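You operate a simulated robot arm through the tools that you are given. There is no shell and no other tool. Be economical: measure what you need, move in short steps, check, and stop when the job is done.

The job below is to be done with a simulated robot arm. You get a single attempt, and the scene is never put back.

## Task
Wipe the steel dust off the magnet drawer with the white pad.
Fine: pull the drawer out, put the pad back and push the drawer home.

The check looks at the end state, three seconds after you hand in, the way a careful person would. Anything else that was tipped, shoved, dropped, spilled or broken makes it a failure.

## Robot
A 7-joint arm with a two-finger parallel gripper, fixed in place. Base frame: the origin is at the foot of the arm, x ahead of it, y to its left, z up; the work surface is at about z = 860. Lengths are in mm, angles in rad, forces in N, time in s.
Its first joint turns from -2.897 to 2.897 rad. Payload 4.4 kg.
The TCP is the grasp point between the finger pads, 23 mm short of the fingertips. In the tool frame z runs along the fingers and y along their closing line. Largest opening 94 mm; finger width 38, thickness 10; the body of the gripper, 54 by 96 mm, starts 39 mm behind the TCP.
Orientation is that of the tool frame in the base frame, as a unit quaternion [x, y, z, w]. With the fingers straight down and closing along the base's y, the tool's x points along the base's -x, its y along +y and its z along -z.

## Interface
- The arm moves only by the tool drive_tool. Its argument "steps" is a list of rows, each an object of numbers (a shift or turn left out is 0, a gripper value left out holds the last): "rx", "ry", "rz": the turn, a rotation vector about the tool's x, y, z in rad; "x", "y", "z": the shift along the tool's x, y, z in mm; "claw": the finger opening in mm, from 0 to 94. In form: [{"rx": .., "ry": .., "rz": .., "x": .., "y": .., "z": .., "claw": ..}, ...]. A call has 1 to 20 rows; each row is the pose to reach, as a shift and turn from the pose commanded when the call began, along the tool's axes at that moment. Each row takes 0.2 s and may step no farther than 50 mm and 0.15 rad from the row before; otherwise, or with a gripper value out of range, the whole call is refused. Where a pose cannot be reached the arm comes as near as it can. A force on the tool above 40 N (or 10 N above the force at the start of the call, whichever is more), or a blocked arm, ends the call early, and 0.2 s more pass. Each finger travels about 72 mm/s and halts on what it meets, pressing with about 34 N; the grip force reading is that of the motor and also rises with nothing between the fingers. The clock runs only during rows and for 0.2 s after the last one: add rows that repeat a pose to give the fingers time. The reply holds the time, the measured pose of the TCP, the force on the tool along the base axes, the opening and the grip force, in the units named above and with some noise.
- Cameras (640 x 400 px; columns grow to the right, rows downward): "scene" is fixed at [399.3, 649.7, 1776.7]; the picture's right is [-0.77, -0.64, 0.00], its down [-0.47, 0.57, -0.68] and it looks along [0.43, -0.52, -0.74] (base axes); focal length 329 px, centre (320, 200). "wrist" rides on the gripper at [86, 16, -74] in the tool frame; the picture's right is [-0.18, 0.98, 0.00], its down [-0.58, -0.11, -0.81] and it looks along [-0.79, -0.15, 0.59] (tool axes); focal length 243 px, centre (320, 200). There is no depth. A picture from a camera that has moved, and an enlarged one, comes with that camera's place and axes in the base frame and with its lens.
- grab_frame(camera): a new picture of that camera. No time passes.
- close_up(camera, box): a new picture of the part [left, top, right, bottom] of that camera's present view, enlarged. No time passes.
- finish_job(): hands the job in; it is judged then, once.

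Work in short steps. Places have to be worked out from the pictures, the camera data and where the tool is seen: move nearer, look again, correct. Check each grasp and each placing, and mend what went wrong. You have 120 turns and 84 pictures in all, those below and enlarged ones among them. Open the gripper and draw the arm clear of the work before you hand the job in, unless the task says otherwise; then end with one line.

The tools are called after "Request:" as name(argument=value, ...) on one line, values as JSON. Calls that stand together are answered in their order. drive_tool: Moves the arm, as the interface text tells. Its arguments: {"type":"object","properties":{"steps":{"type":"array"}},"required":["steps"]} The other tools are called the same way: grab_frame (camera) takes a picture; close_up (camera, box) takes an enlarged picture of a part of a camera's view; finish_job () hands the job in.

At the start:

```text
time: 0.0
tcp_pos: [747.2, 106.6, 1300.9]
orientation: [0.0, 1.0, -0.001, 0.0]
ft_force: [0.0, 1.0, -0.9]
gripper_width: 94.1
grasp_force: 0.0
```

scene: 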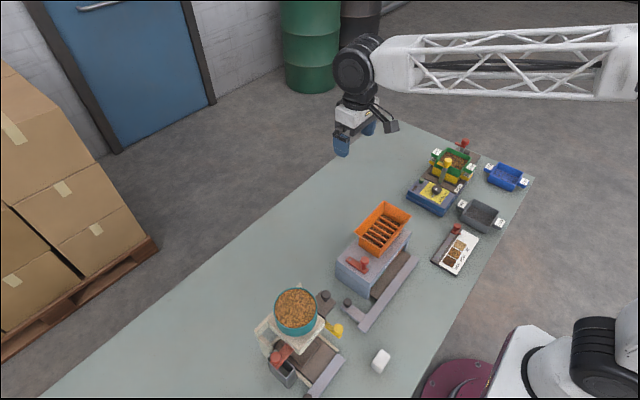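
wrist: 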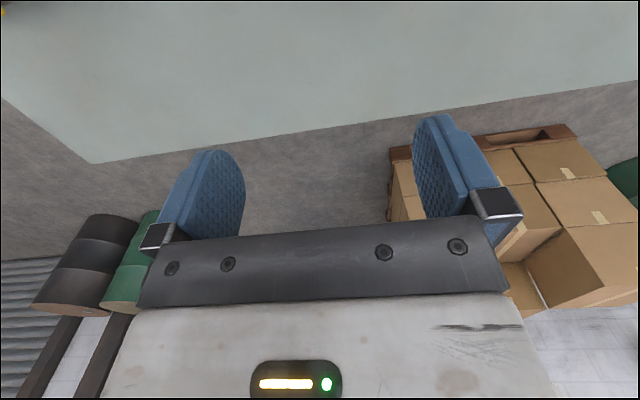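

I start by enlarging the scene to identify the drawer, the pad and the surrounding things.

Request:
close_up(camera="scene", box=[320, 190, 440, 265])

Request:
close_up(camera="scene", box=[240, 280, 400, 400])

Request:
close_up(camera="scene", box=[320, 230, 440, 335])

Request:
close_up(camera="scene", box=[400, 130, 540, 280])

```text
5.33 times, centred on (380, 228) of scene
camera zoom: at [399.3, 649.7, 1776.7], right [-0.77, -0.64, 0.0], down [-0.47, 0.57, -0.68], along [0.43, -0.52, -0.74], focal length 1753 px, centre (0, 53)
```

zoom: 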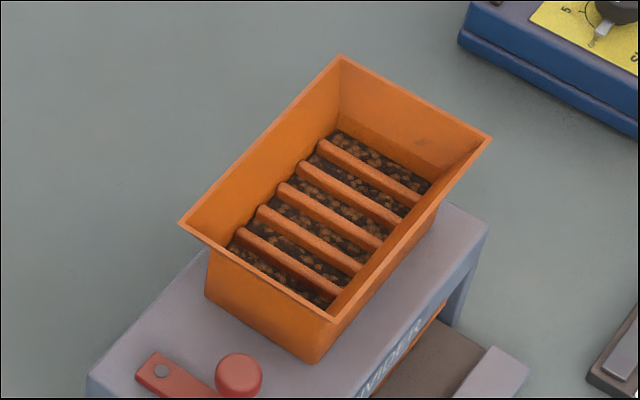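

```text
3.33 times, centred on (320, 340) of scene
camera zoom: at [399.3, 649.7, 1776.7], right [-0.77, -0.64, 0.0], down [-0.47, 0.57, -0.68], along [0.43, -0.52, -0.74], focal length 1095 px, centre (320, -267)
```

zoom: 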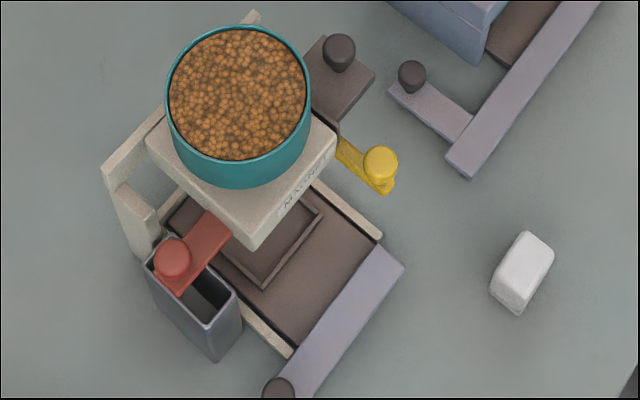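

```text
3.81 times, centred on (380, 282) of scene
camera zoom: at [399.3, 649.7, 1776.7], right [-0.77, -0.64, 0.0], down [-0.47, 0.57, -0.68], along [0.43, -0.52, -0.74], focal length 1252 px, centre (91, -114)
```

zoom: 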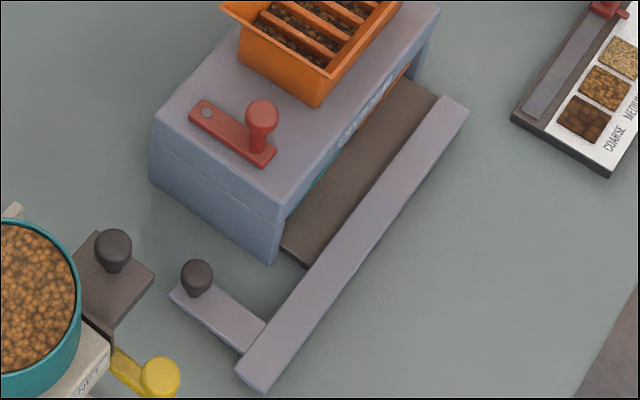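

```text
2.67 times, centred on (470, 205) of scene
camera zoom: at [399.3, 649.7, 1776.7], right [-0.77, -0.64, 0.0], down [-0.47, 0.57, -0.68], along [0.43, -0.52, -0.74], focal length 876 px, centre (-80, 187)
```

zoom: 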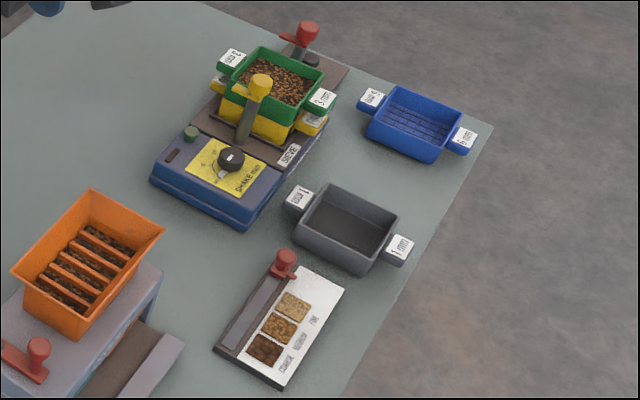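

The right-hand machine (teal bowl, "MAGNET" label at about x 640, y 430) has a small black-knobbed slab on its -y side. The white pad is near (449, 349). I move high and closer to look with the wrist camera.

Request:
drive_tool(steps=[{"x": 32, "y": 32}, {"x": 64, "y": 64}, {"x": 96, "y": 96}, {"x": 128, "y": 128}, {"x": 160, "y": 160}, {"x": 192, "y": 192}, {"x": 224, "y": 224}, {"x": 256, "y": 256}, {"x": 288, "y": 288}, {"x": 317, "y": 310}])

Request:
grab_frame(camera="wrist")

```text
time: 2.2
tcp_pos: [427.3, 417.8, 1301.1]
orientation: [0.0, 1.0, 0.0, 0.001]
ft_force: [-0.5, 0.3, -0.4]
gripper_width: 94.3
grasp_force: 0.1
```

```text
77 pictures are left
camera wrist: at [341.2, 432.7, 1375.6], right [0.18, 0.98, 0.0], down [0.58, -0.11, 0.81], along [0.79, -0.15, -0.59], focal length 243 px, centre (320, 200)
```

wrist: 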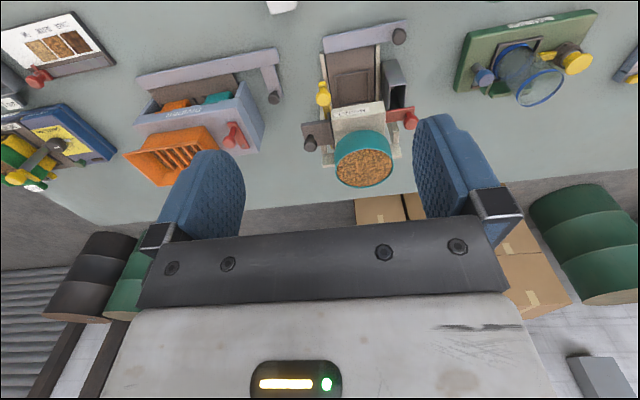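

The view is upside down; there is a further green machine beyond. I enlarge both.

Request:
close_up(camera="wrist", box=[280, 0, 440, 200])

Request:
close_up(camera="wrist", box=[440, 0, 640, 125])

Request:
grab_frame(camera="scene")

```text
2.00 times, centred on (360, 100) of wrist
camera zoom: at [341.2, 432.7, 1375.6], right [0.18, 0.98, 0.0], down [0.58, -0.11, 0.81], along [0.79, -0.15, -0.59], focal length 485 px, centre (240, 400)
```

zoom: 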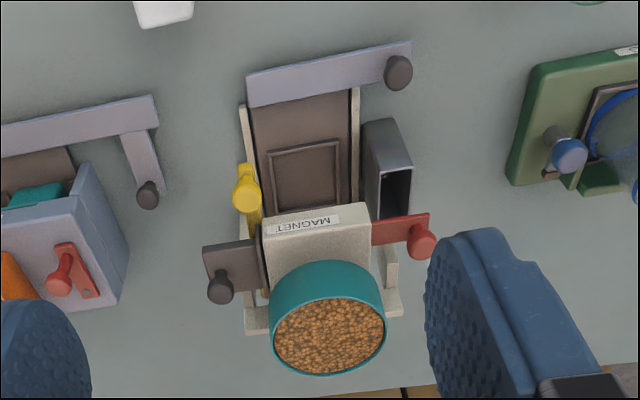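

```text
3.20 times, centred on (540, 62) of wrist
camera zoom: at [341.2, 432.7, 1375.6], right [0.18, 0.98, 0.0], down [0.58, -0.11, 0.81], along [0.79, -0.15, -0.59], focal length 776 px, centre (-384, 640)
```

zoom: 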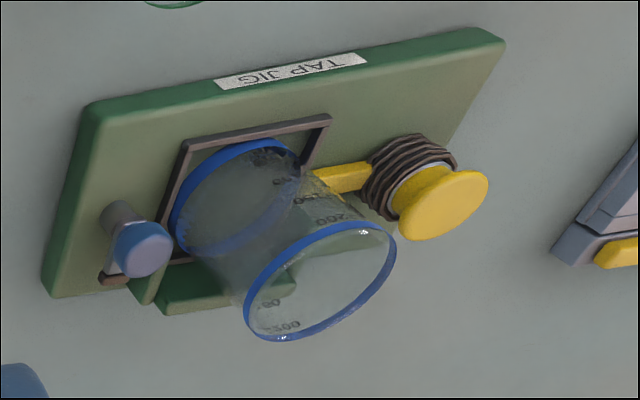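

```text
74 pictures are left
```

scene: 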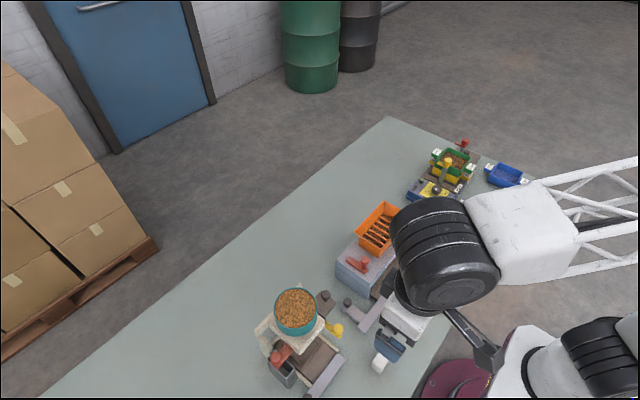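

The label "MAGNET" belongs to the bowl machine: black-knobbed plate at about (620, 362, 1043) on the -y side, a red-knobbed plate on the +y side above a grey bin. I need to know which is the magnet drawer before touching either, so I look closer.

Request:
drive_tool(steps=[{"x": -30, "y": 5, "z": 35}, {"x": -60, "y": 10, "z": 70}, {"x": -80, "y": 16, "z": 110}])

Request:
grab_frame(camera="wrist")

Request:
close_up(camera="wrist", box=[220, 0, 420, 200])

```text
time: 3.0
tcp_pos: [509.5, 432.4, 1193.9]
orientation: [-0.001, 1.0, 0.001, 0.002]
ft_force: [-1.2, 0.3, 0.4]
gripper_width: 93.9
grasp_force: 0.1
```

```text
73 pictures are left
camera wrist: at [423.0, 448.1, 1267.6], right [0.18, 0.98, 0.0], down [0.58, -0.11, 0.81], along [0.79, -0.15, -0.59], focal length 243 px, centre (320, 200)
```

wrist: 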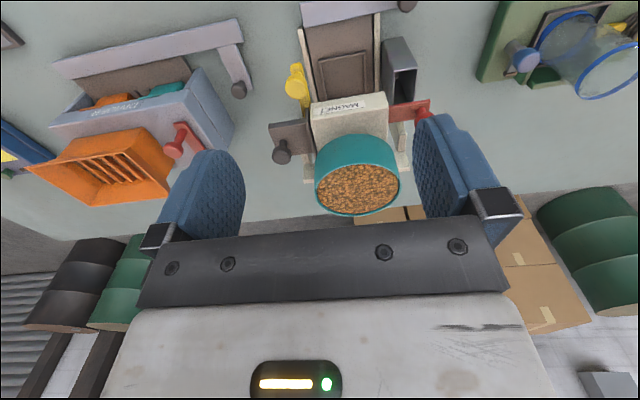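

```text
2.00 times, centred on (320, 100) of wrist
camera zoom: at [423.0, 448.1, 1267.6], right [0.18, 0.98, 0.0], down [0.58, -0.11, 0.81], along [0.79, -0.15, -0.59], focal length 485 px, centre (320, 400)
```

zoom: 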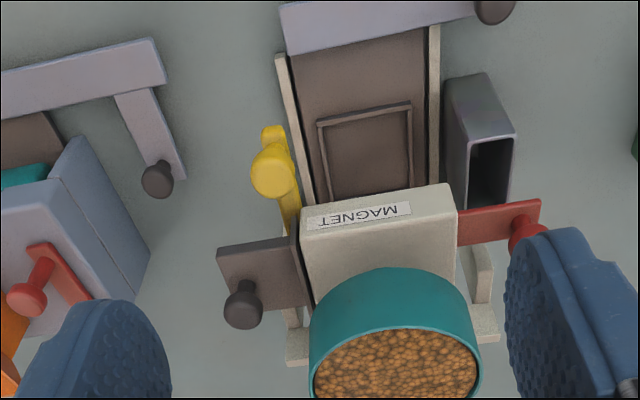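

Next I go to the -y side of this machine and turn the tool so the camera looks along +y at the black-knobbed plate.

Request:
drive_tool(steps=[{"y": -16, "rz": -0.14}, {"x": -8, "y": -32, "rz": -0.28}, {"x": -18, "y": -50, "rz": -0.42}, {"x": -30, "y": -68, "rz": -0.56}, {"x": -42, "y": -86, "rz": -0.7}, {"x": -54, "y": -104, "rz": -0.84}, {"x": -66, "y": -122, "rz": -0.98}, {"x": -78, "y": -140, "rz": -1.12}, {"x": -90, "y": -155, "rz": -1.26}, {"x": -100, "y": -165, "rz": -1.4}, {"x": -110, "y": -172, "rz": -1.54}, {"x": -110, "y": -172, "rz": -1.571}])

Request:
grab_frame(camera="wrist")

```text
time: 5.6
tcp_pos: [620.0, 261.5, 1191.4]
orientation: [0.708, -0.706, 0.0, -0.001]
ft_force: [0.8, -0.2, 0.5]
gripper_width: 94.0
grasp_force: 0.1
```

```text
71 pictures are left
camera wrist: at [604.0, 174.1, 1266.4], right [-0.98, 0.18, 0.0], down [0.11, 0.58, 0.81], along [0.15, 0.79, -0.59], focal length 243 px, centre (320, 200)
```

wrist: 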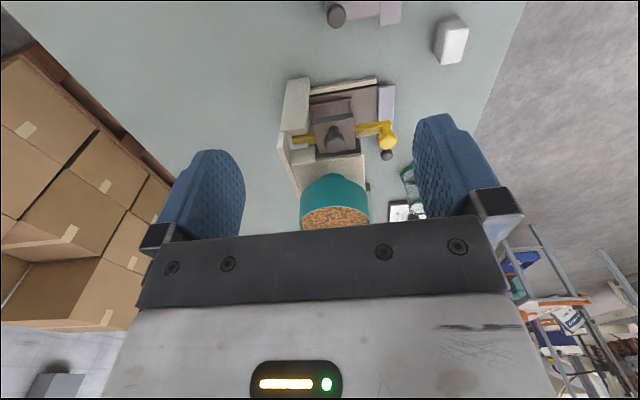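

I enlarge this view.

Request:
close_up(camera="wrist", box=[260, 60, 420, 180])

```text
3.33 times, centred on (340, 120) of wrist
camera zoom: at [604.0, 174.1, 1266.4], right [-0.98, 0.18, 0.0], down [0.11, 0.58, 0.81], along [0.15, 0.79, -0.59], focal length 809 px, centre (253, 467)
```

zoom: 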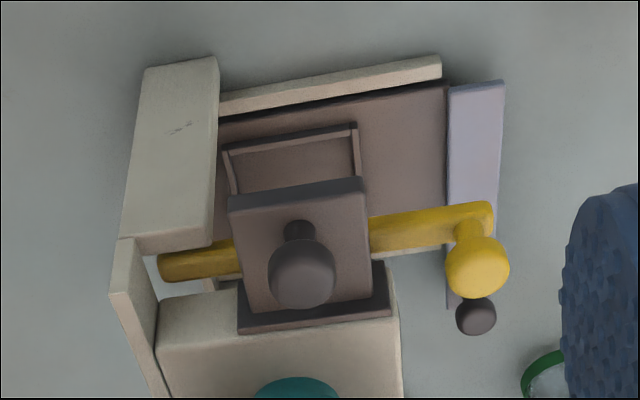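

It looks like a drawer with a dark face flange and a knobbed tongue. The neighbouring orange hopper tops out at about z 1018, so I can lower and back off a little for a flatter look.

Request:
drive_tool(steps=[{"x": 20, "z": 35}, {"x": 40, "z": 70}, {"x": 50, "z": 100}])

Request:
close_up(camera="wrist", box=[230, 60, 430, 230])

```text
time: 6.4
tcp_pos: [620.2, 210.7, 1093.0]
orientation: [0.707, -0.707, 0.001, 0.0]
ft_force: [0.0, -0.8, 0.7]
gripper_width: 94.1
grasp_force: 0.1
```

```text
2.35 times, centred on (330, 145) of wrist
camera zoom: at [604.0, 123.8, 1166.7], right [-0.98, 0.18, 0.0], down [0.11, 0.58, 0.81], along [0.15, 0.79, -0.59], focal length 571 px, centre (296, 329)
```

zoom: 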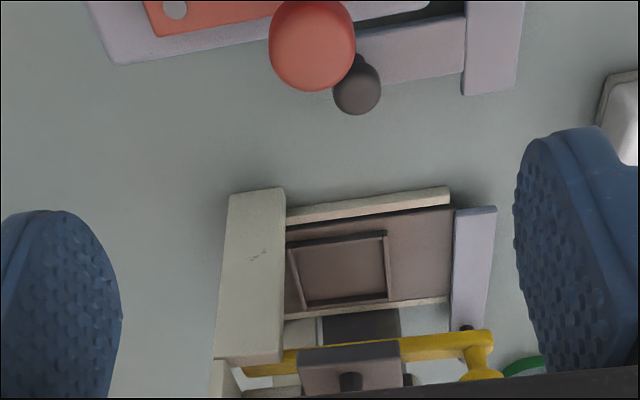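

The hidden detail matters: I look at the red-knobbed plate and the grey bin from the +y side, going round the front of the machine at height.

Request:
drive_tool(steps=[{"z": -48}, {"y": 20, "z": -90}, {"y": 60, "z": -100, "rz": 0.14}, {"y": 100, "x": -20, "z": -100, "rz": 0.28}, {"y": 130, "x": -50, "z": -100, "rz": 0.42}, {"y": 145, "x": -90, "z": -100, "rz": 0.56}, {"y": 145, "x": -130, "z": -100, "rz": 0.7}, {"y": 145, "x": -170, "z": -100, "rz": 0.85}, {"y": 145, "x": -210, "z": -100, "rz": 1.0}, {"y": 145, "x": -250, "z": -100, "rz": 1.15}, {"y": 140, "x": -290, "z": -100, "rz": 1.3}, {"y": 130, "x": -320, "z": -100, "rz": 1.45}, {"y": 110, "x": -350, "z": -100, "rz": 1.6}, {"y": 90, "x": -360, "z": -100, "rz": 1.75}, {"y": 70, "x": -365, "z": -100, "rz": 1.9}, {"y": 50, "x": -365, "z": -100, "rz": 2.05}, {"y": 45, "x": -365, "z": -100, "rz": 2.2}, {"y": 41, "x": -365, "z": -100, "rz": 2.35}, {"y": 41, "x": -365, "z": -100, "rz": 2.5}, {"y": 41, "x": -365, "z": -100, "rz": 2.6}])

Request:
grab_frame(camera="wrist")

```text
time: 10.6
tcp_pos: [578.0, 575.7, 1191.9]
orientation: [0.493, 0.87, 0.0, 0.001]
ft_force: [-0.6, 0.2, 0.5]
gripper_width: 94.2
grasp_force: 0.1
```

```text
68 pictures are left
camera wrist: at [547.1, 658.2, 1265.4], right [0.94, 0.35, 0.0], down [0.21, -0.55, 0.81], along [0.28, -0.76, -0.59], focal length 243 px, centre (320, 200)
```

wrist: 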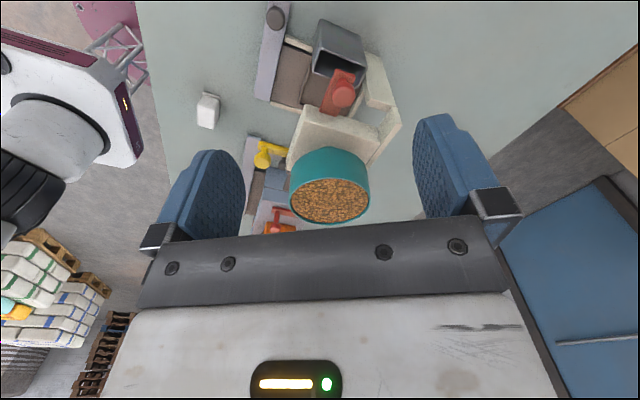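

Request:
close_up(camera="wrist", box=[240, 0, 420, 150])

```text
2.67 times, centred on (330, 75) of wrist
camera zoom: at [547.1, 658.2, 1265.4], right [0.94, 0.35, 0.0], down [0.21, -0.55, 0.81], along [0.28, -0.76, -0.59], focal length 647 px, centre (293, 533)
```

zoom: 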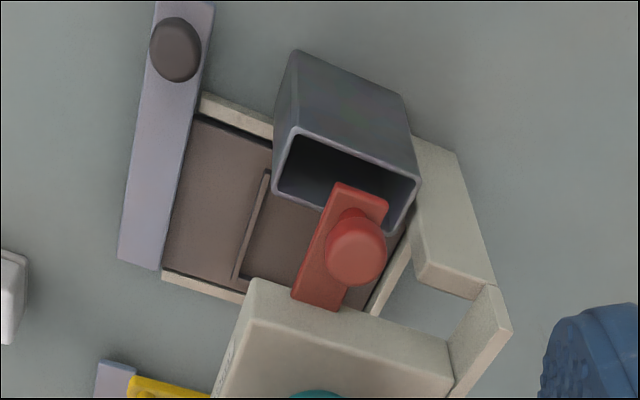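

The plates' heights decide which is gate and which is magnet drawer. I go to the front, turned straight ahead, to get a flatter view.

Request:
drive_tool(steps=[{"x": -6, "y": -24, "rz": -0.13}, {"x": -12, "y": -48, "rz": -0.26}, {"x": -18, "y": -72, "rz": -0.39}, {"x": -24, "y": -96, "rz": -0.52}, {"x": -30, "y": -120, "z": 20, "rz": -0.65}, {"x": -36, "y": -144, "z": 45, "rz": -0.78}, {"x": -41, "y": -168, "z": 70, "rz": -0.91}, {"x": -45, "y": -188, "z": 92, "rz": -1.03}])

Request:
drive_tool(steps=[{"ry": -0.14, "x": 10}, {"ry": -0.28, "x": 20}, {"ry": -0.42, "x": 30}])

Request:
grab_frame(camera="wrist")

```text
time: 12.4
tcp_pos: [439.8, 440.6, 1100.3]
orientation: [-0.001, 1.0, 0.0, 0.0]
ft_force: [1.1, 0.8, -0.1]
gripper_width: 93.8
grasp_force: 0.1
```

```text
time: 13.2
tcp_pos: [409.1, 440.4, 1098.4]
orientation: [0.0, 0.978, 0.0, 0.208]
ft_force: [0.7, 0.1, -0.1]
gripper_width: 94.2
grasp_force: 0.1
```

```text
66 pictures are left
camera wrist: at [300.6, 455.9, 1131.2], right [0.17, 0.98, 0.08], down [0.2, -0.11, 0.97], along [0.97, -0.15, -0.22], focal length 243 px, centre (320, 200)
```

wrist: 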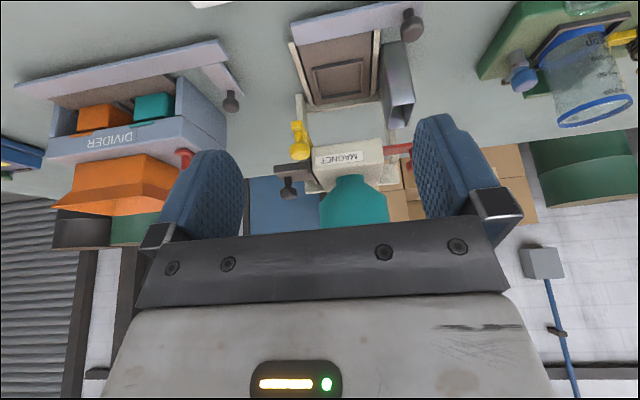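

Request:
close_up(camera="wrist", box=[260, 80, 430, 240])

```text
2.50 times, centred on (345, 160) of wrist
camera zoom: at [300.6, 455.9, 1131.2], right [0.17, 0.98, 0.08], down [0.2, -0.11, 0.97], along [0.97, -0.15, -0.22], focal length 606 px, centre (258, 300)
```

zoom: 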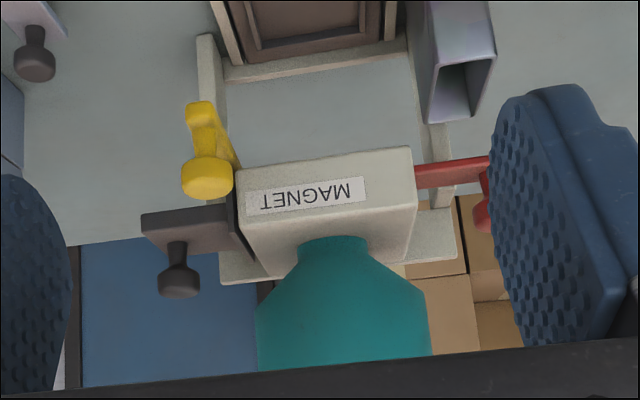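

The front view shows a dark full face plate with a knobbed ledge on the housing's -y side (a drawer), a narrow red gate tongue low on the +y side, and a yellow bar near (550–680, 388, 1000) that may lie across the drawer face as a latch. I go look from the -y side at a flatter angle.

Request:
drive_tool(steps=[{"ry": 0.14}, {"ry": 0.28}, {"ry": 0.42}])

Request:
drive_tool(steps=[{"y": -40, "rz": -0.14}, {"y": -80, "rz": -0.28}, {"y": -120, "rz": -0.42}, {"y": -160, "rz": -0.56, "z": -10}, {"y": -200, "rz": -0.7, "z": -15}, {"y": -240, "rz": -0.84, "z": -15}, {"y": -250, "x": -40, "rz": -0.98, "z": -15}, {"y": -250, "x": -80, "rz": -1.12, "z": -15}, {"y": -250, "x": -120, "rz": -1.26, "z": -15}, {"y": -250, "x": -160, "rz": -1.4, "z": -15}, {"y": -250, "x": -200, "rz": -1.54, "z": -15}, {"y": -250, "x": -211, "rz": -1.571, "z": -15}])

Request:
drive_tool(steps=[{"ry": -0.14}, {"ry": -0.28}, {"ry": -0.4}])

Request:
grab_frame(camera="wrist")

```text
time: 14.0
tcp_pos: [410.3, 440.4, 1098.8]
orientation: [0.0, 1.0, 0.001, -0.001]
ft_force: [0.5, 0.4, -0.7]
gripper_width: 94.1
grasp_force: 0.1
```

```text
time: 16.6
tcp_pos: [621.7, 190.9, 1113.9]
orientation: [0.708, -0.706, 0.0, -0.001]
ft_force: [0.3, -0.1, -0.3]
gripper_width: 94.1
grasp_force: 0.2
```

```text
time: 17.4
tcp_pos: [621.3, 191.0, 1115.0]
orientation: [0.693, -0.692, -0.141, -0.141]
ft_force: [0.8, 0.3, 0.4]
gripper_width: 94.1
grasp_force: 0.0
```

```text
64 pictures are left
camera wrist: at [606.1, 81.9, 1148.9], right [-0.98, 0.17, 0.07], down [0.11, 0.22, 0.97], along [0.15, 0.96, -0.23], focal length 243 px, centre (320, 200)
```

wrist: 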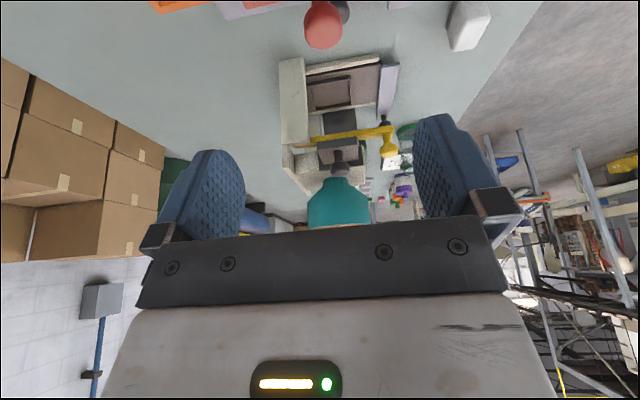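

Request:
close_up(camera="wrist", box=[270, 100, 410, 200])

```text
4.00 times, centred on (340, 150) of wrist
camera zoom: at [606.1, 81.9, 1148.9], right [-0.98, 0.17, 0.07], down [0.11, 0.22, 0.97], along [0.15, 0.96, -0.23], focal length 970 px, centre (240, 400)
```

zoom: 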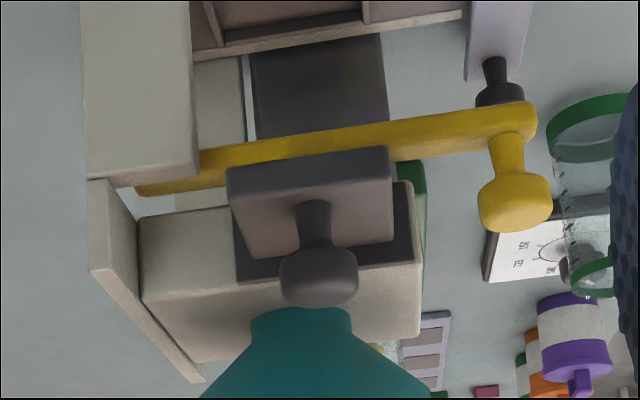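

The yellow bar seems to run just under the drawer ledge, close to the face. I check its relation from the scene camera and closer here.

Request:
close_up(camera="scene", box=[300, 280, 360, 345])

Request:
close_up(camera="wrist", box=[295, 120, 380, 175])

```text
6.15 times, centred on (330, 312) of scene
camera zoom: at [399.3, 649.7, 1776.7], right [-0.77, -0.64, 0.0], down [-0.47, 0.57, -0.68], along [0.43, -0.52, -0.74], focal length 2022 px, centre (258, -492)
```

zoom: 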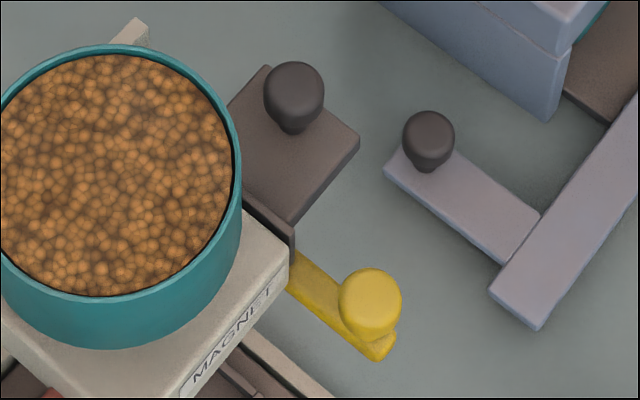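

```text
7.27 times, centred on (338, 148) of wrist
camera zoom: at [606.1, 81.9, 1148.9], right [-0.98, 0.17, 0.07], down [0.11, 0.22, 0.97], along [0.15, 0.96, -0.23], focal length 1764 px, centre (193, 582)
```

zoom: 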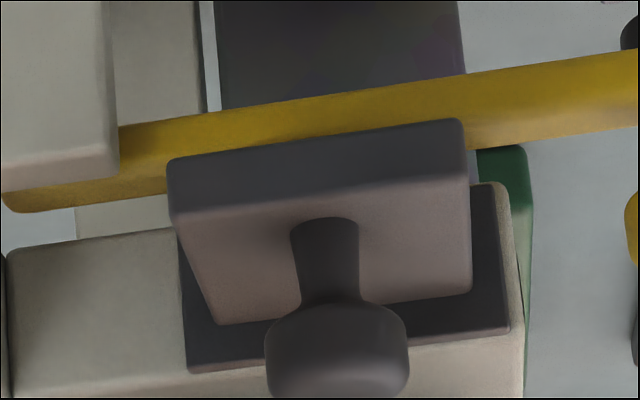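

The drawer's knob head is triangulated at (620.5, 362.4, 1045), about 24 mm wide, ledge top near z 1024; the yellow bar lies below the drawer. I straighten the tool, open to 60, and move above the knob.

Request:
drive_tool(steps=[{"ry": 0.14, "claw": 60}, {"ry": 0.28}, {"ry": 0.4}])

Request:
drive_tool(steps=[{"x": -45}, {"x": -90}, {"x": -130}, {"x": -160}, {"x": -170}])

Request:
grab_frame(camera="wrist")

Request:
close_up(camera="scene", box=[270, 240, 390, 340])

```text
time: 18.2
tcp_pos: [622.8, 190.1, 1114.5]
orientation: [0.708, -0.706, 0.0, 0.001]
ft_force: [-0.2, 0.0, -0.2]
gripper_width: 59.9
grasp_force: 0.0
```

```text
time: 19.4
tcp_pos: [619.5, 359.3, 1114.5]
orientation: [0.708, -0.706, 0.0, 0.0]
ft_force: [0.1, 1.2, 0.7]
gripper_width: 60.1
grasp_force: 0.0
```

```text
60 pictures are left
camera wrist: at [604.1, 273.0, 1189.7], right [-0.98, 0.18, 0.0], down [0.11, 0.58, 0.81], along [0.15, 0.79, -0.59], focal length 243 px, centre (320, 200)
```

wrist: 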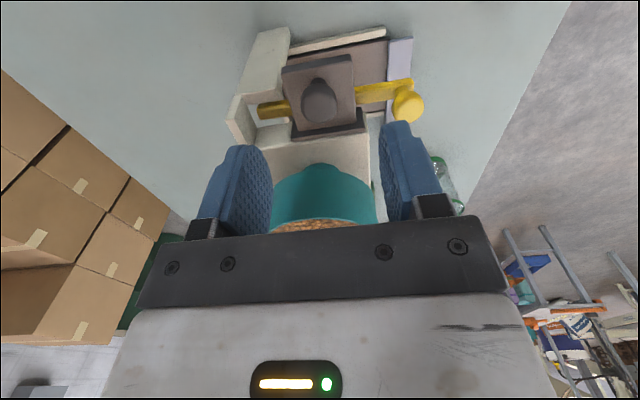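

```text
4.00 times, centred on (330, 290) of scene
camera zoom: at [399.3, 649.7, 1776.7], right [-0.77, -0.64, 0.0], down [-0.47, 0.57, -0.68], along [0.43, -0.52, -0.74], focal length 1314 px, centre (280, -160)
```

zoom: 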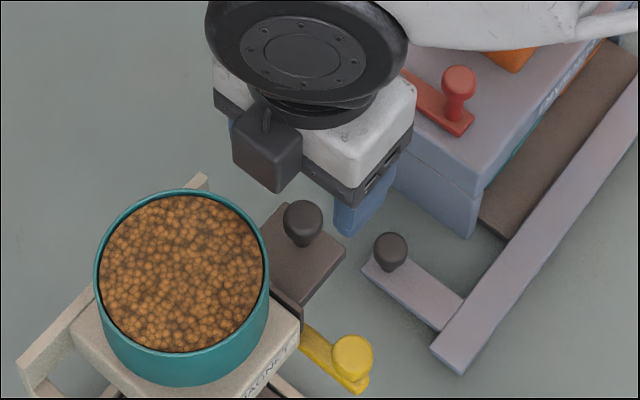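

The knob is seen exactly where predicted (320, 100). I descend to z 1052 and keep the fingers open.

Request:
drive_tool(steps=[{"x": -2, "z": 25}, {"x": -2, "z": 45}, {"x": -2, "z": 62}])

Request:
drive_tool(steps=[{"claw": 40}, {"claw": 15}, {"claw": 10}, {"claw": 10}])

Request:
grab_frame(camera="wrist")

```text
time: 20.2
tcp_pos: [622.4, 363.3, 1060.0]
orientation: [0.708, -0.706, 0.001, -0.003]
ft_force: [2.0, 0.6, 4.1]
gripper_width: 60.2
grasp_force: 0.0
stopped in row 3: the force on the tool passed its limit (the readings are from after the stop); the commanded pose is now the measured one
```

```text
time: 21.2
tcp_pos: [622.8, 363.5, 1060.1]
orientation: [0.708, -0.706, 0.001, -0.003]
ft_force: [-15.8, 1.6, 15.0]
gripper_width: 23.1
grasp_force: 45.1
```

```text
58 pictures are left
camera wrist: at [605.2, 275.8, 1134.1], right [-0.98, 0.18, -0.01], down [0.1, 0.58, 0.81], along [0.15, 0.8, -0.59], focal length 243 px, centre (320, 200)
```

wrist: 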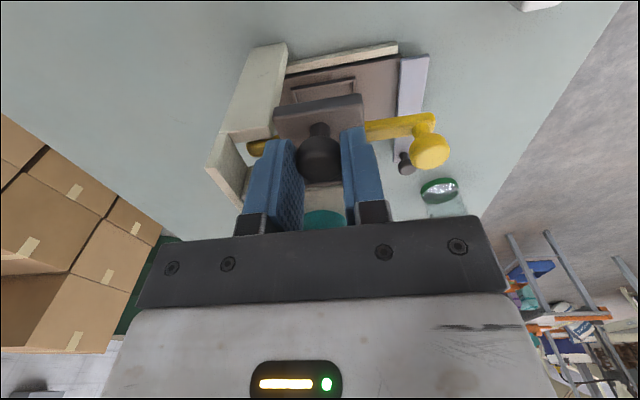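

The fingers hold the knob (23 mm), though the descent met light contact at z 1060. I check the scene to see what was touched.

Request:
close_up(camera="scene", box=[270, 240, 390, 340])

Request:
close_up(camera="wrist", box=[230, 90, 400, 240])

```text
4.00 times, centred on (330, 290) of scene
camera zoom: at [399.3, 649.7, 1776.7], right [-0.77, -0.64, 0.0], down [-0.47, 0.57, -0.68], along [0.43, -0.52, -0.74], focal length 1314 px, centre (280, -160)
```

zoom: 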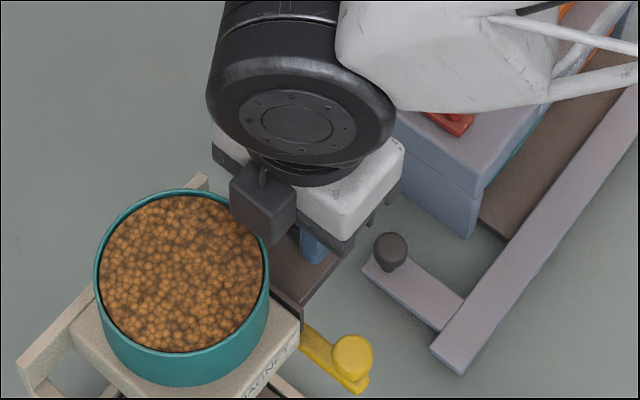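

```text
2.67 times, centred on (315, 165) of wrist
camera zoom: at [605.2, 275.8, 1134.1], right [-0.98, 0.18, -0.01], down [0.1, 0.58, 0.81], along [0.15, 0.8, -0.59], focal length 647 px, centre (333, 293)
```

zoom: 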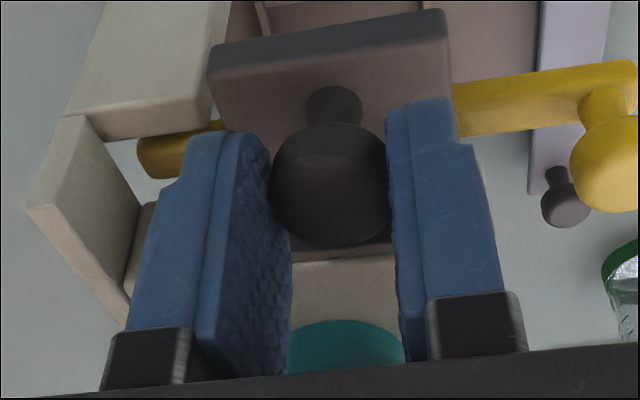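

Something on the wrist (a dark box on the +y side) is close to the bowl rim. I release, rise 4 mm and back off slightly before re-gripping.

Request:
drive_tool(steps=[{"claw": 35}, {"z": -4, "y": 1.5, "claw": 35}, {"z": -4, "y": 1.5, "x": 3, "claw": 35}])

Request:
drive_tool(steps=[{"claw": 20}, {"claw": 10}, {"claw": 10}])

```text
time: 22.1
tcp_pos: [620.5, 360.1, 1062.1]
orientation: [0.708, -0.706, 0.001, -0.003]
ft_force: [-0.4, 0.3, -0.5]
gripper_width: 35.0
grasp_force: 0.0
```

```text
time: 22.9
tcp_pos: [622.1, 359.2, 1062.8]
orientation: [0.708, -0.707, 0.001, -0.003]
ft_force: [37.6, -0.8, -9.1]
gripper_width: 23.1
grasp_force: 44.8
```

Gripped without z load, with a small side force; I shift 1 mm to relieve it and pull 15 mm in -y as a first test.

Request:
drive_tool(steps=[{"y": -1.2}, {"y": -1.2, "x": 5}, {"y": -1.2, "x": 10}, {"y": -1.2, "x": 15}])

Request:
close_up(camera="wrist", box=[230, 60, 410, 240])

```text
time: 23.9
tcp_pos: [622.5, 344.0, 1063.9]
orientation: [0.708, -0.706, -0.001, -0.003]
ft_force: [-12.5, 1.3, -16.1]
gripper_width: 23.0
grasp_force: 45.9
```

```text
2.22 times, centred on (320, 150) of wrist
camera zoom: at [605.4, 257.2, 1137.3], right [-0.98, 0.18, 0.0], down [0.1, 0.58, 0.81], along [0.15, 0.79, -0.59], focal length 539 px, centre (320, 311)
```

zoom: 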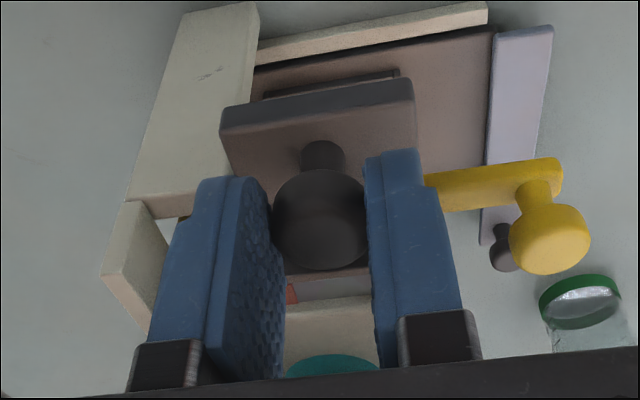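

The drawer slides freely, showing its body behind the face. I pull another 45 mm and look.

Request:
drive_tool(steps=[{"x": 8}, {"x": 16}, {"x": 24}, {"x": 32}, {"x": 40}, {"x": 45}])

Request:
close_up(camera="scene", box=[270, 240, 390, 340])

Request:
close_up(camera="wrist", box=[230, 60, 410, 240])

```text
time: 25.0
tcp_pos: [620.7, 307.8, 1064.1]
orientation: [0.708, -0.706, 0.0, -0.002]
ft_force: [-7.7, -1.1, 0.5]
gripper_width: 23.1
grasp_force: 44.8
stopped in row 5: the force on the tool passed its limit (the readings are from after the stop); the commanded pose is now the measured one
```

```text
4.00 times, centred on (330, 290) of scene
camera zoom: at [399.3, 649.7, 1776.7], right [-0.77, -0.64, 0.0], down [-0.47, 0.57, -0.68], along [0.43, -0.52, -0.74], focal length 1314 px, centre (280, -160)
```

zoom: 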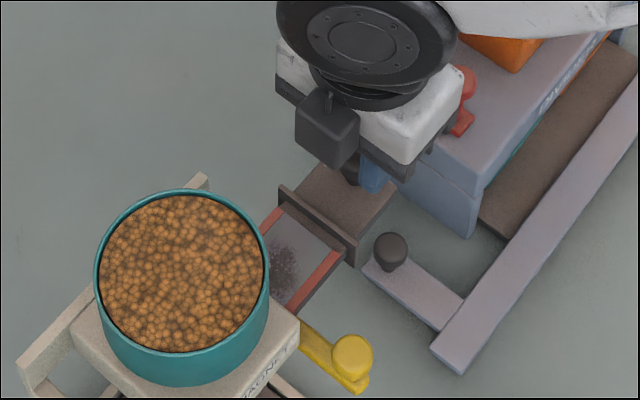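

```text
2.22 times, centred on (320, 150) of wrist
camera zoom: at [605.3, 220.2, 1137.4], right [-0.98, 0.18, 0.0], down [0.1, 0.58, 0.81], along [0.15, 0.79, -0.59], focal length 539 px, centre (320, 311)
```

zoom: 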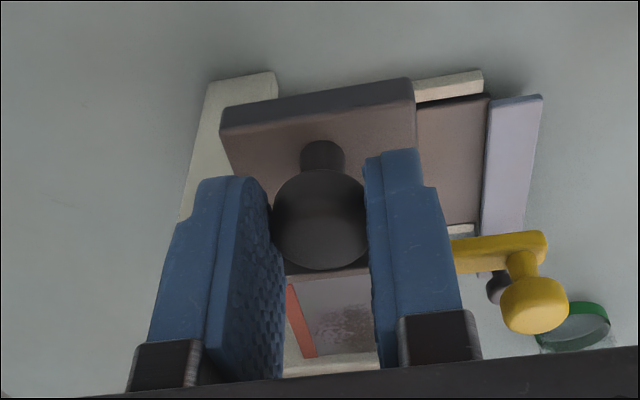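

This is the magnet drawer, with dust visible on its plate. I test whether the stop at 52 mm is hard with a small further pull.

Request:
drive_tool(steps=[{"x": 3}, {"x": 6}, {"x": 9}, {"x": 12}])

Request:
close_up(camera="scene", box=[300, 270, 370, 330])

```text
time: 26.0
tcp_pos: [621.9, 294.9, 1064.0]
orientation: [0.708, -0.706, 0.001, -0.003]
ft_force: [2.4, 1.5, 6.5]
gripper_width: 23.1
grasp_force: 45.1
```

```text
6.67 times, centred on (335, 300) of scene
camera zoom: at [399.3, 649.7, 1776.7], right [-0.77, -0.64, 0.0], down [-0.47, 0.57, -0.68], along [0.43, -0.52, -0.74], focal length 2191 px, centre (220, -467)
```

zoom: 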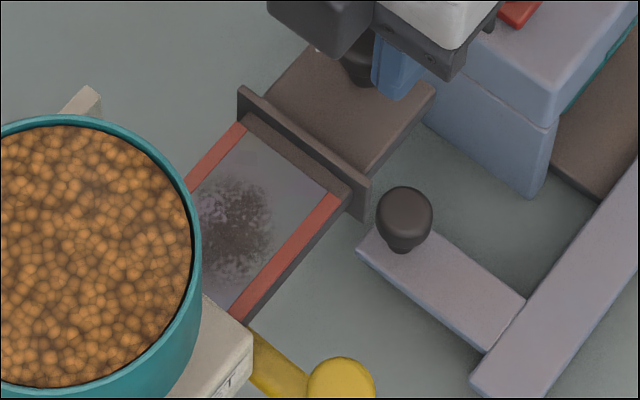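

It still slides; the dust patch continues toward the housing. I pull a bit more, 18 mm.

Request:
drive_tool(steps=[{"x": 4}, {"x": 8}, {"x": 12}, {"x": 16}, {"x": 18}])

Request:
close_up(camera="scene", box=[300, 260, 370, 330])

```text
time: 27.2
tcp_pos: [622.3, 276.4, 1062.7]
orientation: [0.708, -0.707, 0.0, -0.003]
ft_force: [-4.5, 1.3, 7.0]
gripper_width: 23.1
grasp_force: 44.6
```

```text
5.71 times, centred on (335, 295) of scene
camera zoom: at [399.3, 649.7, 1776.7], right [-0.77, -0.64, 0.0], down [-0.47, 0.57, -0.68], along [0.43, -0.52, -0.74], focal length 1878 px, centre (234, -343)
```

zoom: 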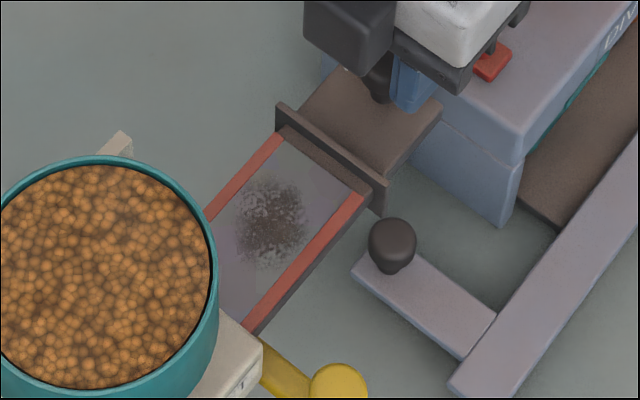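

The full dust patch is exposed, centred near (619, 360), with the drawer out about 83 mm; that is enough. I release the knob, rise, and move to look at the pad.

Request:
drive_tool(steps=[{"claw": 40}, {"claw": 50}, {"z": -20, "claw": 50}, {"z": -45}, {"z": -60}, {"z": -60, "y": 45, "x": -10}, {"z": -60, "y": 90, "x": -30}, {"z": -50, "y": 130, "x": -50}, {"z": -20, "y": 157, "x": -56}, {"z": 0, "y": 157, "x": -56}])

Request:
grab_frame(camera="wrist")

Request:
close_up(camera="scene", box=[280, 240, 420, 380])

```text
time: 29.4
tcp_pos: [464.2, 336.6, 1061.8]
orientation: [0.708, -0.707, 0.0, -0.003]
ft_force: [-0.4, 1.0, 1.3]
gripper_width: 50.0
grasp_force: 0.0
```

```text
50 pictures are left
camera wrist: at [447.9, 248.8, 1135.6], right [-0.98, 0.18, 0.0], down [0.1, 0.58, 0.81], along [0.15, 0.79, -0.59], focal length 243 px, centre (320, 200)
```

wrist: 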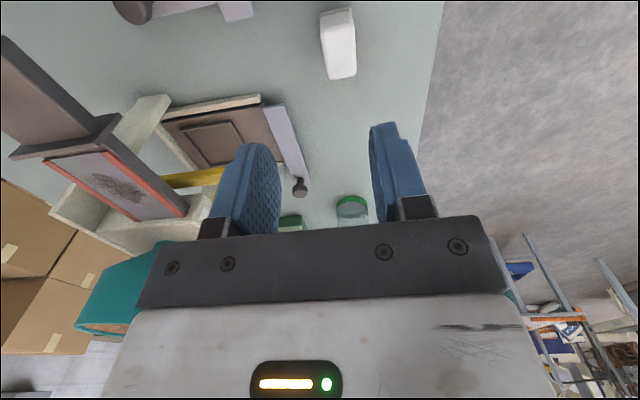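

```text
2.86 times, centred on (350, 310) of scene
camera zoom: at [399.3, 649.7, 1776.7], right [-0.77, -0.64, 0.0], down [-0.47, 0.57, -0.68], along [0.43, -0.52, -0.74], focal length 939 px, centre (234, -114)
```

zoom: 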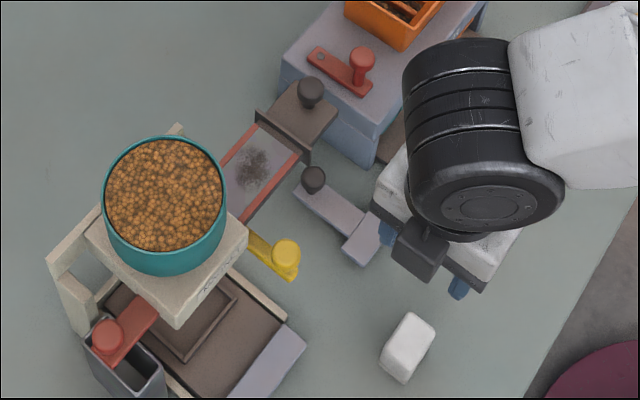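

Clear view of the pad; I enlarge it to measure its corners, and the dust plate too.

Request:
close_up(camera="wrist", box=[300, 0, 380, 90])

Request:
close_up(camera="scene", box=[360, 340, 400, 380])

Request:
close_up(camera="wrist", box=[30, 100, 220, 240])

```text
4.44 times, centred on (340, 45) of wrist
camera zoom: at [447.9, 248.8, 1135.6], right [-0.98, 0.18, 0.0], down [0.1, 0.58, 0.81], along [0.15, 0.79, -0.59], focal length 1078 px, centre (231, 889)
```

zoom: 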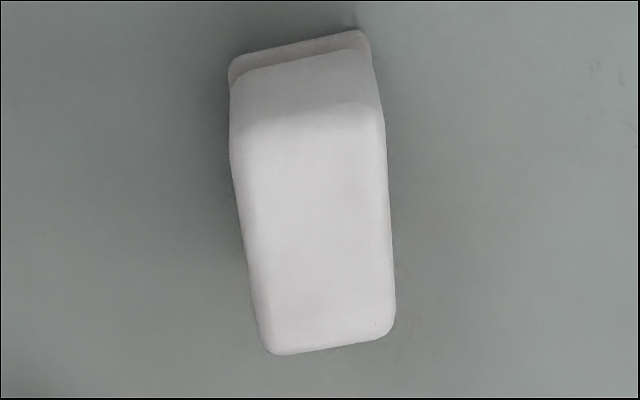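

```text
10.00 times, centred on (380, 360) of scene
camera zoom: at [399.3, 649.7, 1776.7], right [-0.77, -0.64, 0.0], down [-0.47, 0.57, -0.68], along [0.43, -0.52, -0.74], focal length 3286 px, centre (-280, -1400)
```

zoom: 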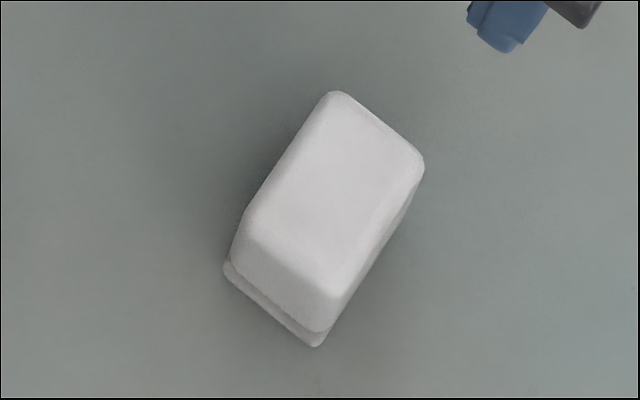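

```text
2.86 times, centred on (125, 170) of wrist
camera zoom: at [447.9, 248.8, 1135.6], right [-0.98, 0.18, 0.0], down [0.1, 0.58, 0.81], along [0.15, 0.79, -0.59], focal length 693 px, centre (877, 286)
```

zoom: 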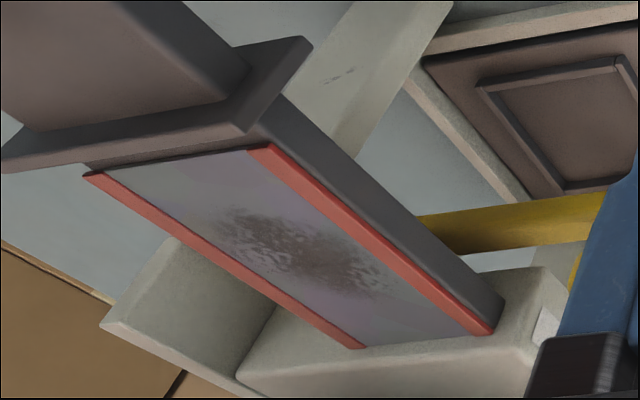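

The pad is axis-aligned: about x 436–465, y 329–373, top z 895 (28 × 44 × 35 mm). To keep the wrist box clear of the bowl while wiping, I will grip it with the tool leaned back 0.35 rad and keep that tilt. First I go above it.

Request:
drive_tool(steps=[{"y": 5, "x": -2, "z": 30, "ry": -0.12}, {"y": 14, "x": -6, "z": 70, "ry": -0.24}, {"y": 14, "x": -6, "z": 100, "ry": -0.35}, {"y": 14, "x": -6, "z": 112, "ry": -0.35}])

Request:
grab_frame(camera="wrist")

Request:
close_up(camera="scene", box=[320, 280, 440, 400])

```text
time: 30.4
tcp_pos: [451.4, 339.5, 949.0]
orientation: [0.697, -0.695, -0.123, -0.126]
ft_force: [0.3, -0.3, 0.6]
gripper_width: 50.3
grasp_force: 0.1
```

```text
45 pictures are left
camera wrist: at [434.6, 231.9, 989.2], right [-0.98, 0.17, 0.06], down [0.1, 0.27, 0.96], along [0.15, 0.95, -0.28], focal length 243 px, centre (320, 200)
```

wrist: 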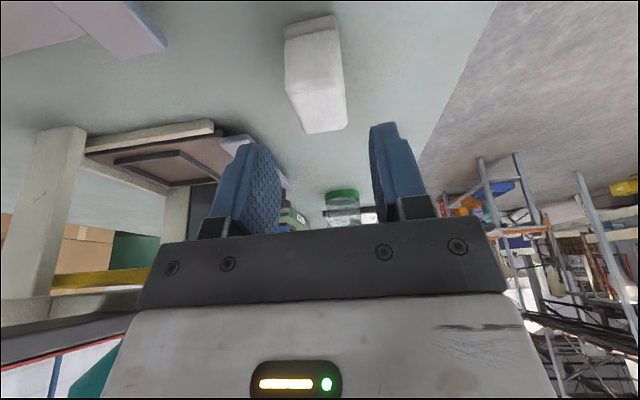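

```text
3.33 times, centred on (380, 340) of scene
camera zoom: at [399.3, 649.7, 1776.7], right [-0.77, -0.64, 0.0], down [-0.47, 0.57, -0.68], along [0.43, -0.52, -0.74], focal length 1095 px, centre (120, -267)
```

zoom: 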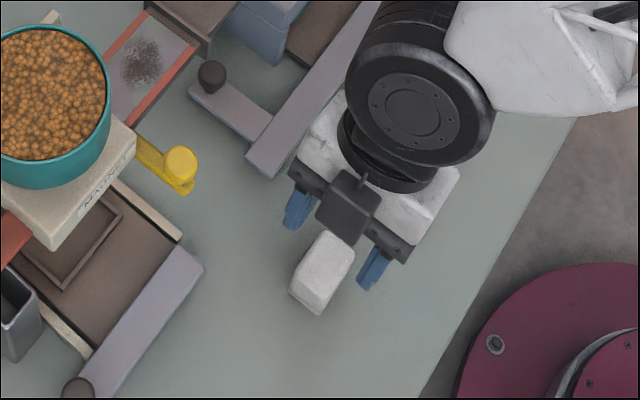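

Alignment is good. I descend straight down 50 mm (in tilted tool axes), then close on the pad.

Request:
drive_tool(steps=[{"x": 4.6, "y": 1.4, "z": 16}, {"x": 9.2, "y": 1.4, "z": 32}, {"x": 13.9, "y": 1.4, "z": 48.2}])

Request:
drive_tool(steps=[{"claw": 36}, {"claw": 26}, {"claw": 20}, {"claw": 20}])

Request:
close_up(camera="wrist", box=[220, 60, 420, 220])

```text
time: 31.2
tcp_pos: [450.7, 342.4, 901.1]
orientation: [0.697, -0.696, -0.122, -0.126]
ft_force: [0.2, -0.4, -0.6]
gripper_width: 50.1
grasp_force: 0.1
```

```text
time: 32.2
tcp_pos: [450.9, 343.6, 900.0]
orientation: [0.697, -0.695, -0.122, -0.126]
ft_force: [0.5, 1.3, 0.9]
gripper_width: 29.2
grasp_force: 33.8
```

```text
2.50 times, centred on (320, 140) of wrist
camera zoom: at [434.1, 235.1, 940.7], right [-0.98, 0.17, 0.06], down [0.1, 0.27, 0.96], along [0.15, 0.95, -0.28], focal length 606 px, centre (320, 350)
```

zoom: 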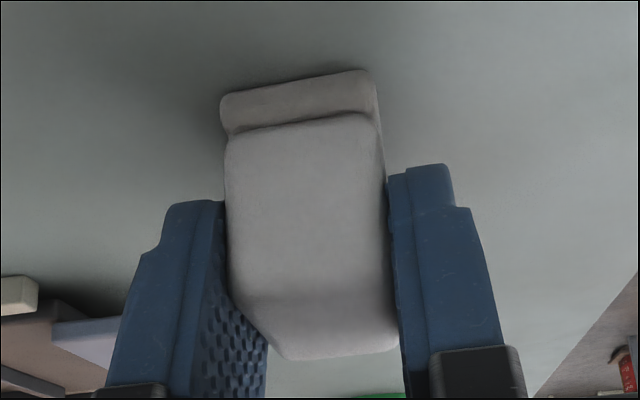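

The pad is held (29 mm). Its underside is 40 mm below the TCP; the drawer plate is at about z 1026, so wiping TCP z ≈ 1066. I lift straight up 200 mm.

Request:
drive_tool(steps=[{"x": -6.9, "z": -18.8}, {"x": -20.6, "z": -56.3}, {"x": -36, "z": -98.6}, {"x": -51.5, "z": -140.9}, {"x": -65.2, "z": -178.4}, {"x": -70.3, "z": -192.5}])

Request:
drive_tool(steps=[{"y": -40}, {"y": -80}, {"y": -120}, {"y": -150}, {"y": -167, "x": -8.5, "z": 3.1}, {"y": -167, "x": -8.5, "z": 3.1}])

Request:
grab_frame(camera="wrist")

Request:
close_up(camera="scene", box=[280, 230, 380, 330])

```text
time: 33.6
tcp_pos: [448.2, 341.0, 1104.7]
orientation: [0.696, -0.696, -0.122, -0.126]
ft_force: [1.0, 0.5, -0.4]
gripper_width: 19.9
grasp_force: 0.1
```

```text
time: 35.0
tcp_pos: [618.8, 351.3, 1106.0]
orientation: [0.697, -0.695, -0.122, -0.126]
ft_force: [0.2, 0.9, -0.2]
gripper_width: 19.8
grasp_force: 0.0
```

```text
42 pictures are left
camera wrist: at [601.6, 244.4, 1145.3], right [-0.98, 0.17, 0.06], down [0.1, 0.27, 0.96], along [0.15, 0.95, -0.28], focal length 243 px, centre (320, 200)
```

wrist: 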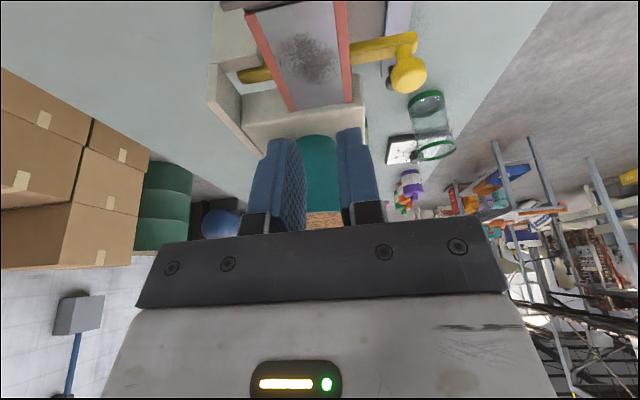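

```text
4.00 times, centred on (330, 280) of scene
camera zoom: at [399.3, 649.7, 1776.7], right [-0.77, -0.64, 0.0], down [-0.47, 0.57, -0.68], along [0.43, -0.52, -0.74], focal length 1314 px, centre (280, -120)
```

zoom: 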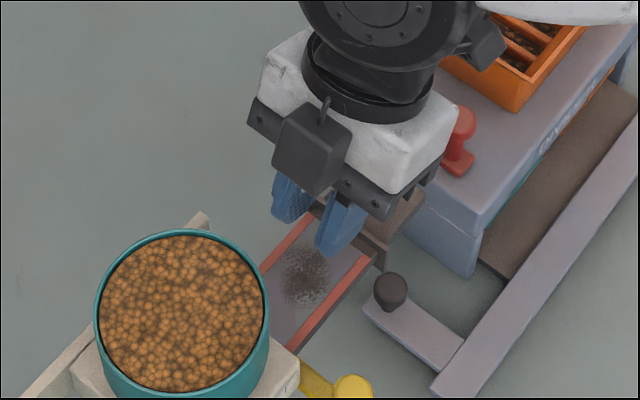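

The opening is 20 mm: the pad slipped out during the lift. I look for where it is.

Request:
grab_frame(camera="scene")

Request:
close_up(camera="scene", box=[350, 330, 410, 390])

```text
40 pictures are left
```

scene: 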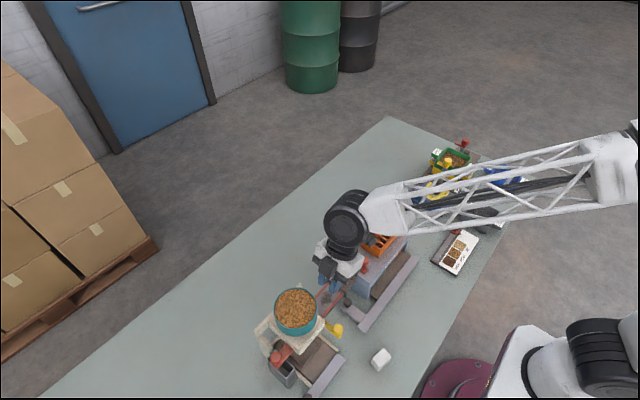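

```text
6.67 times, centred on (380, 360) of scene
camera zoom: at [399.3, 649.7, 1776.7], right [-0.77, -0.64, 0.0], down [-0.47, 0.57, -0.68], along [0.43, -0.52, -0.74], focal length 2191 px, centre (-80, -867)
```

zoom: 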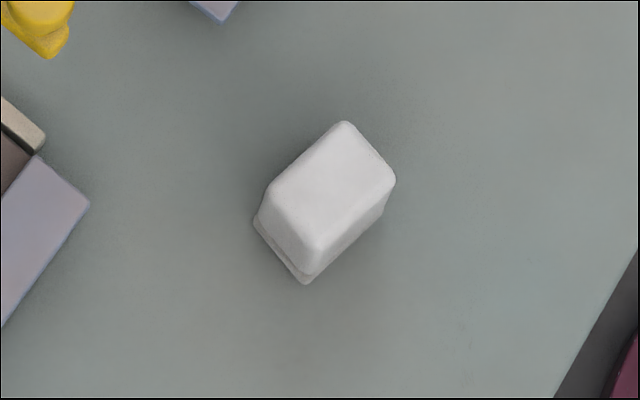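

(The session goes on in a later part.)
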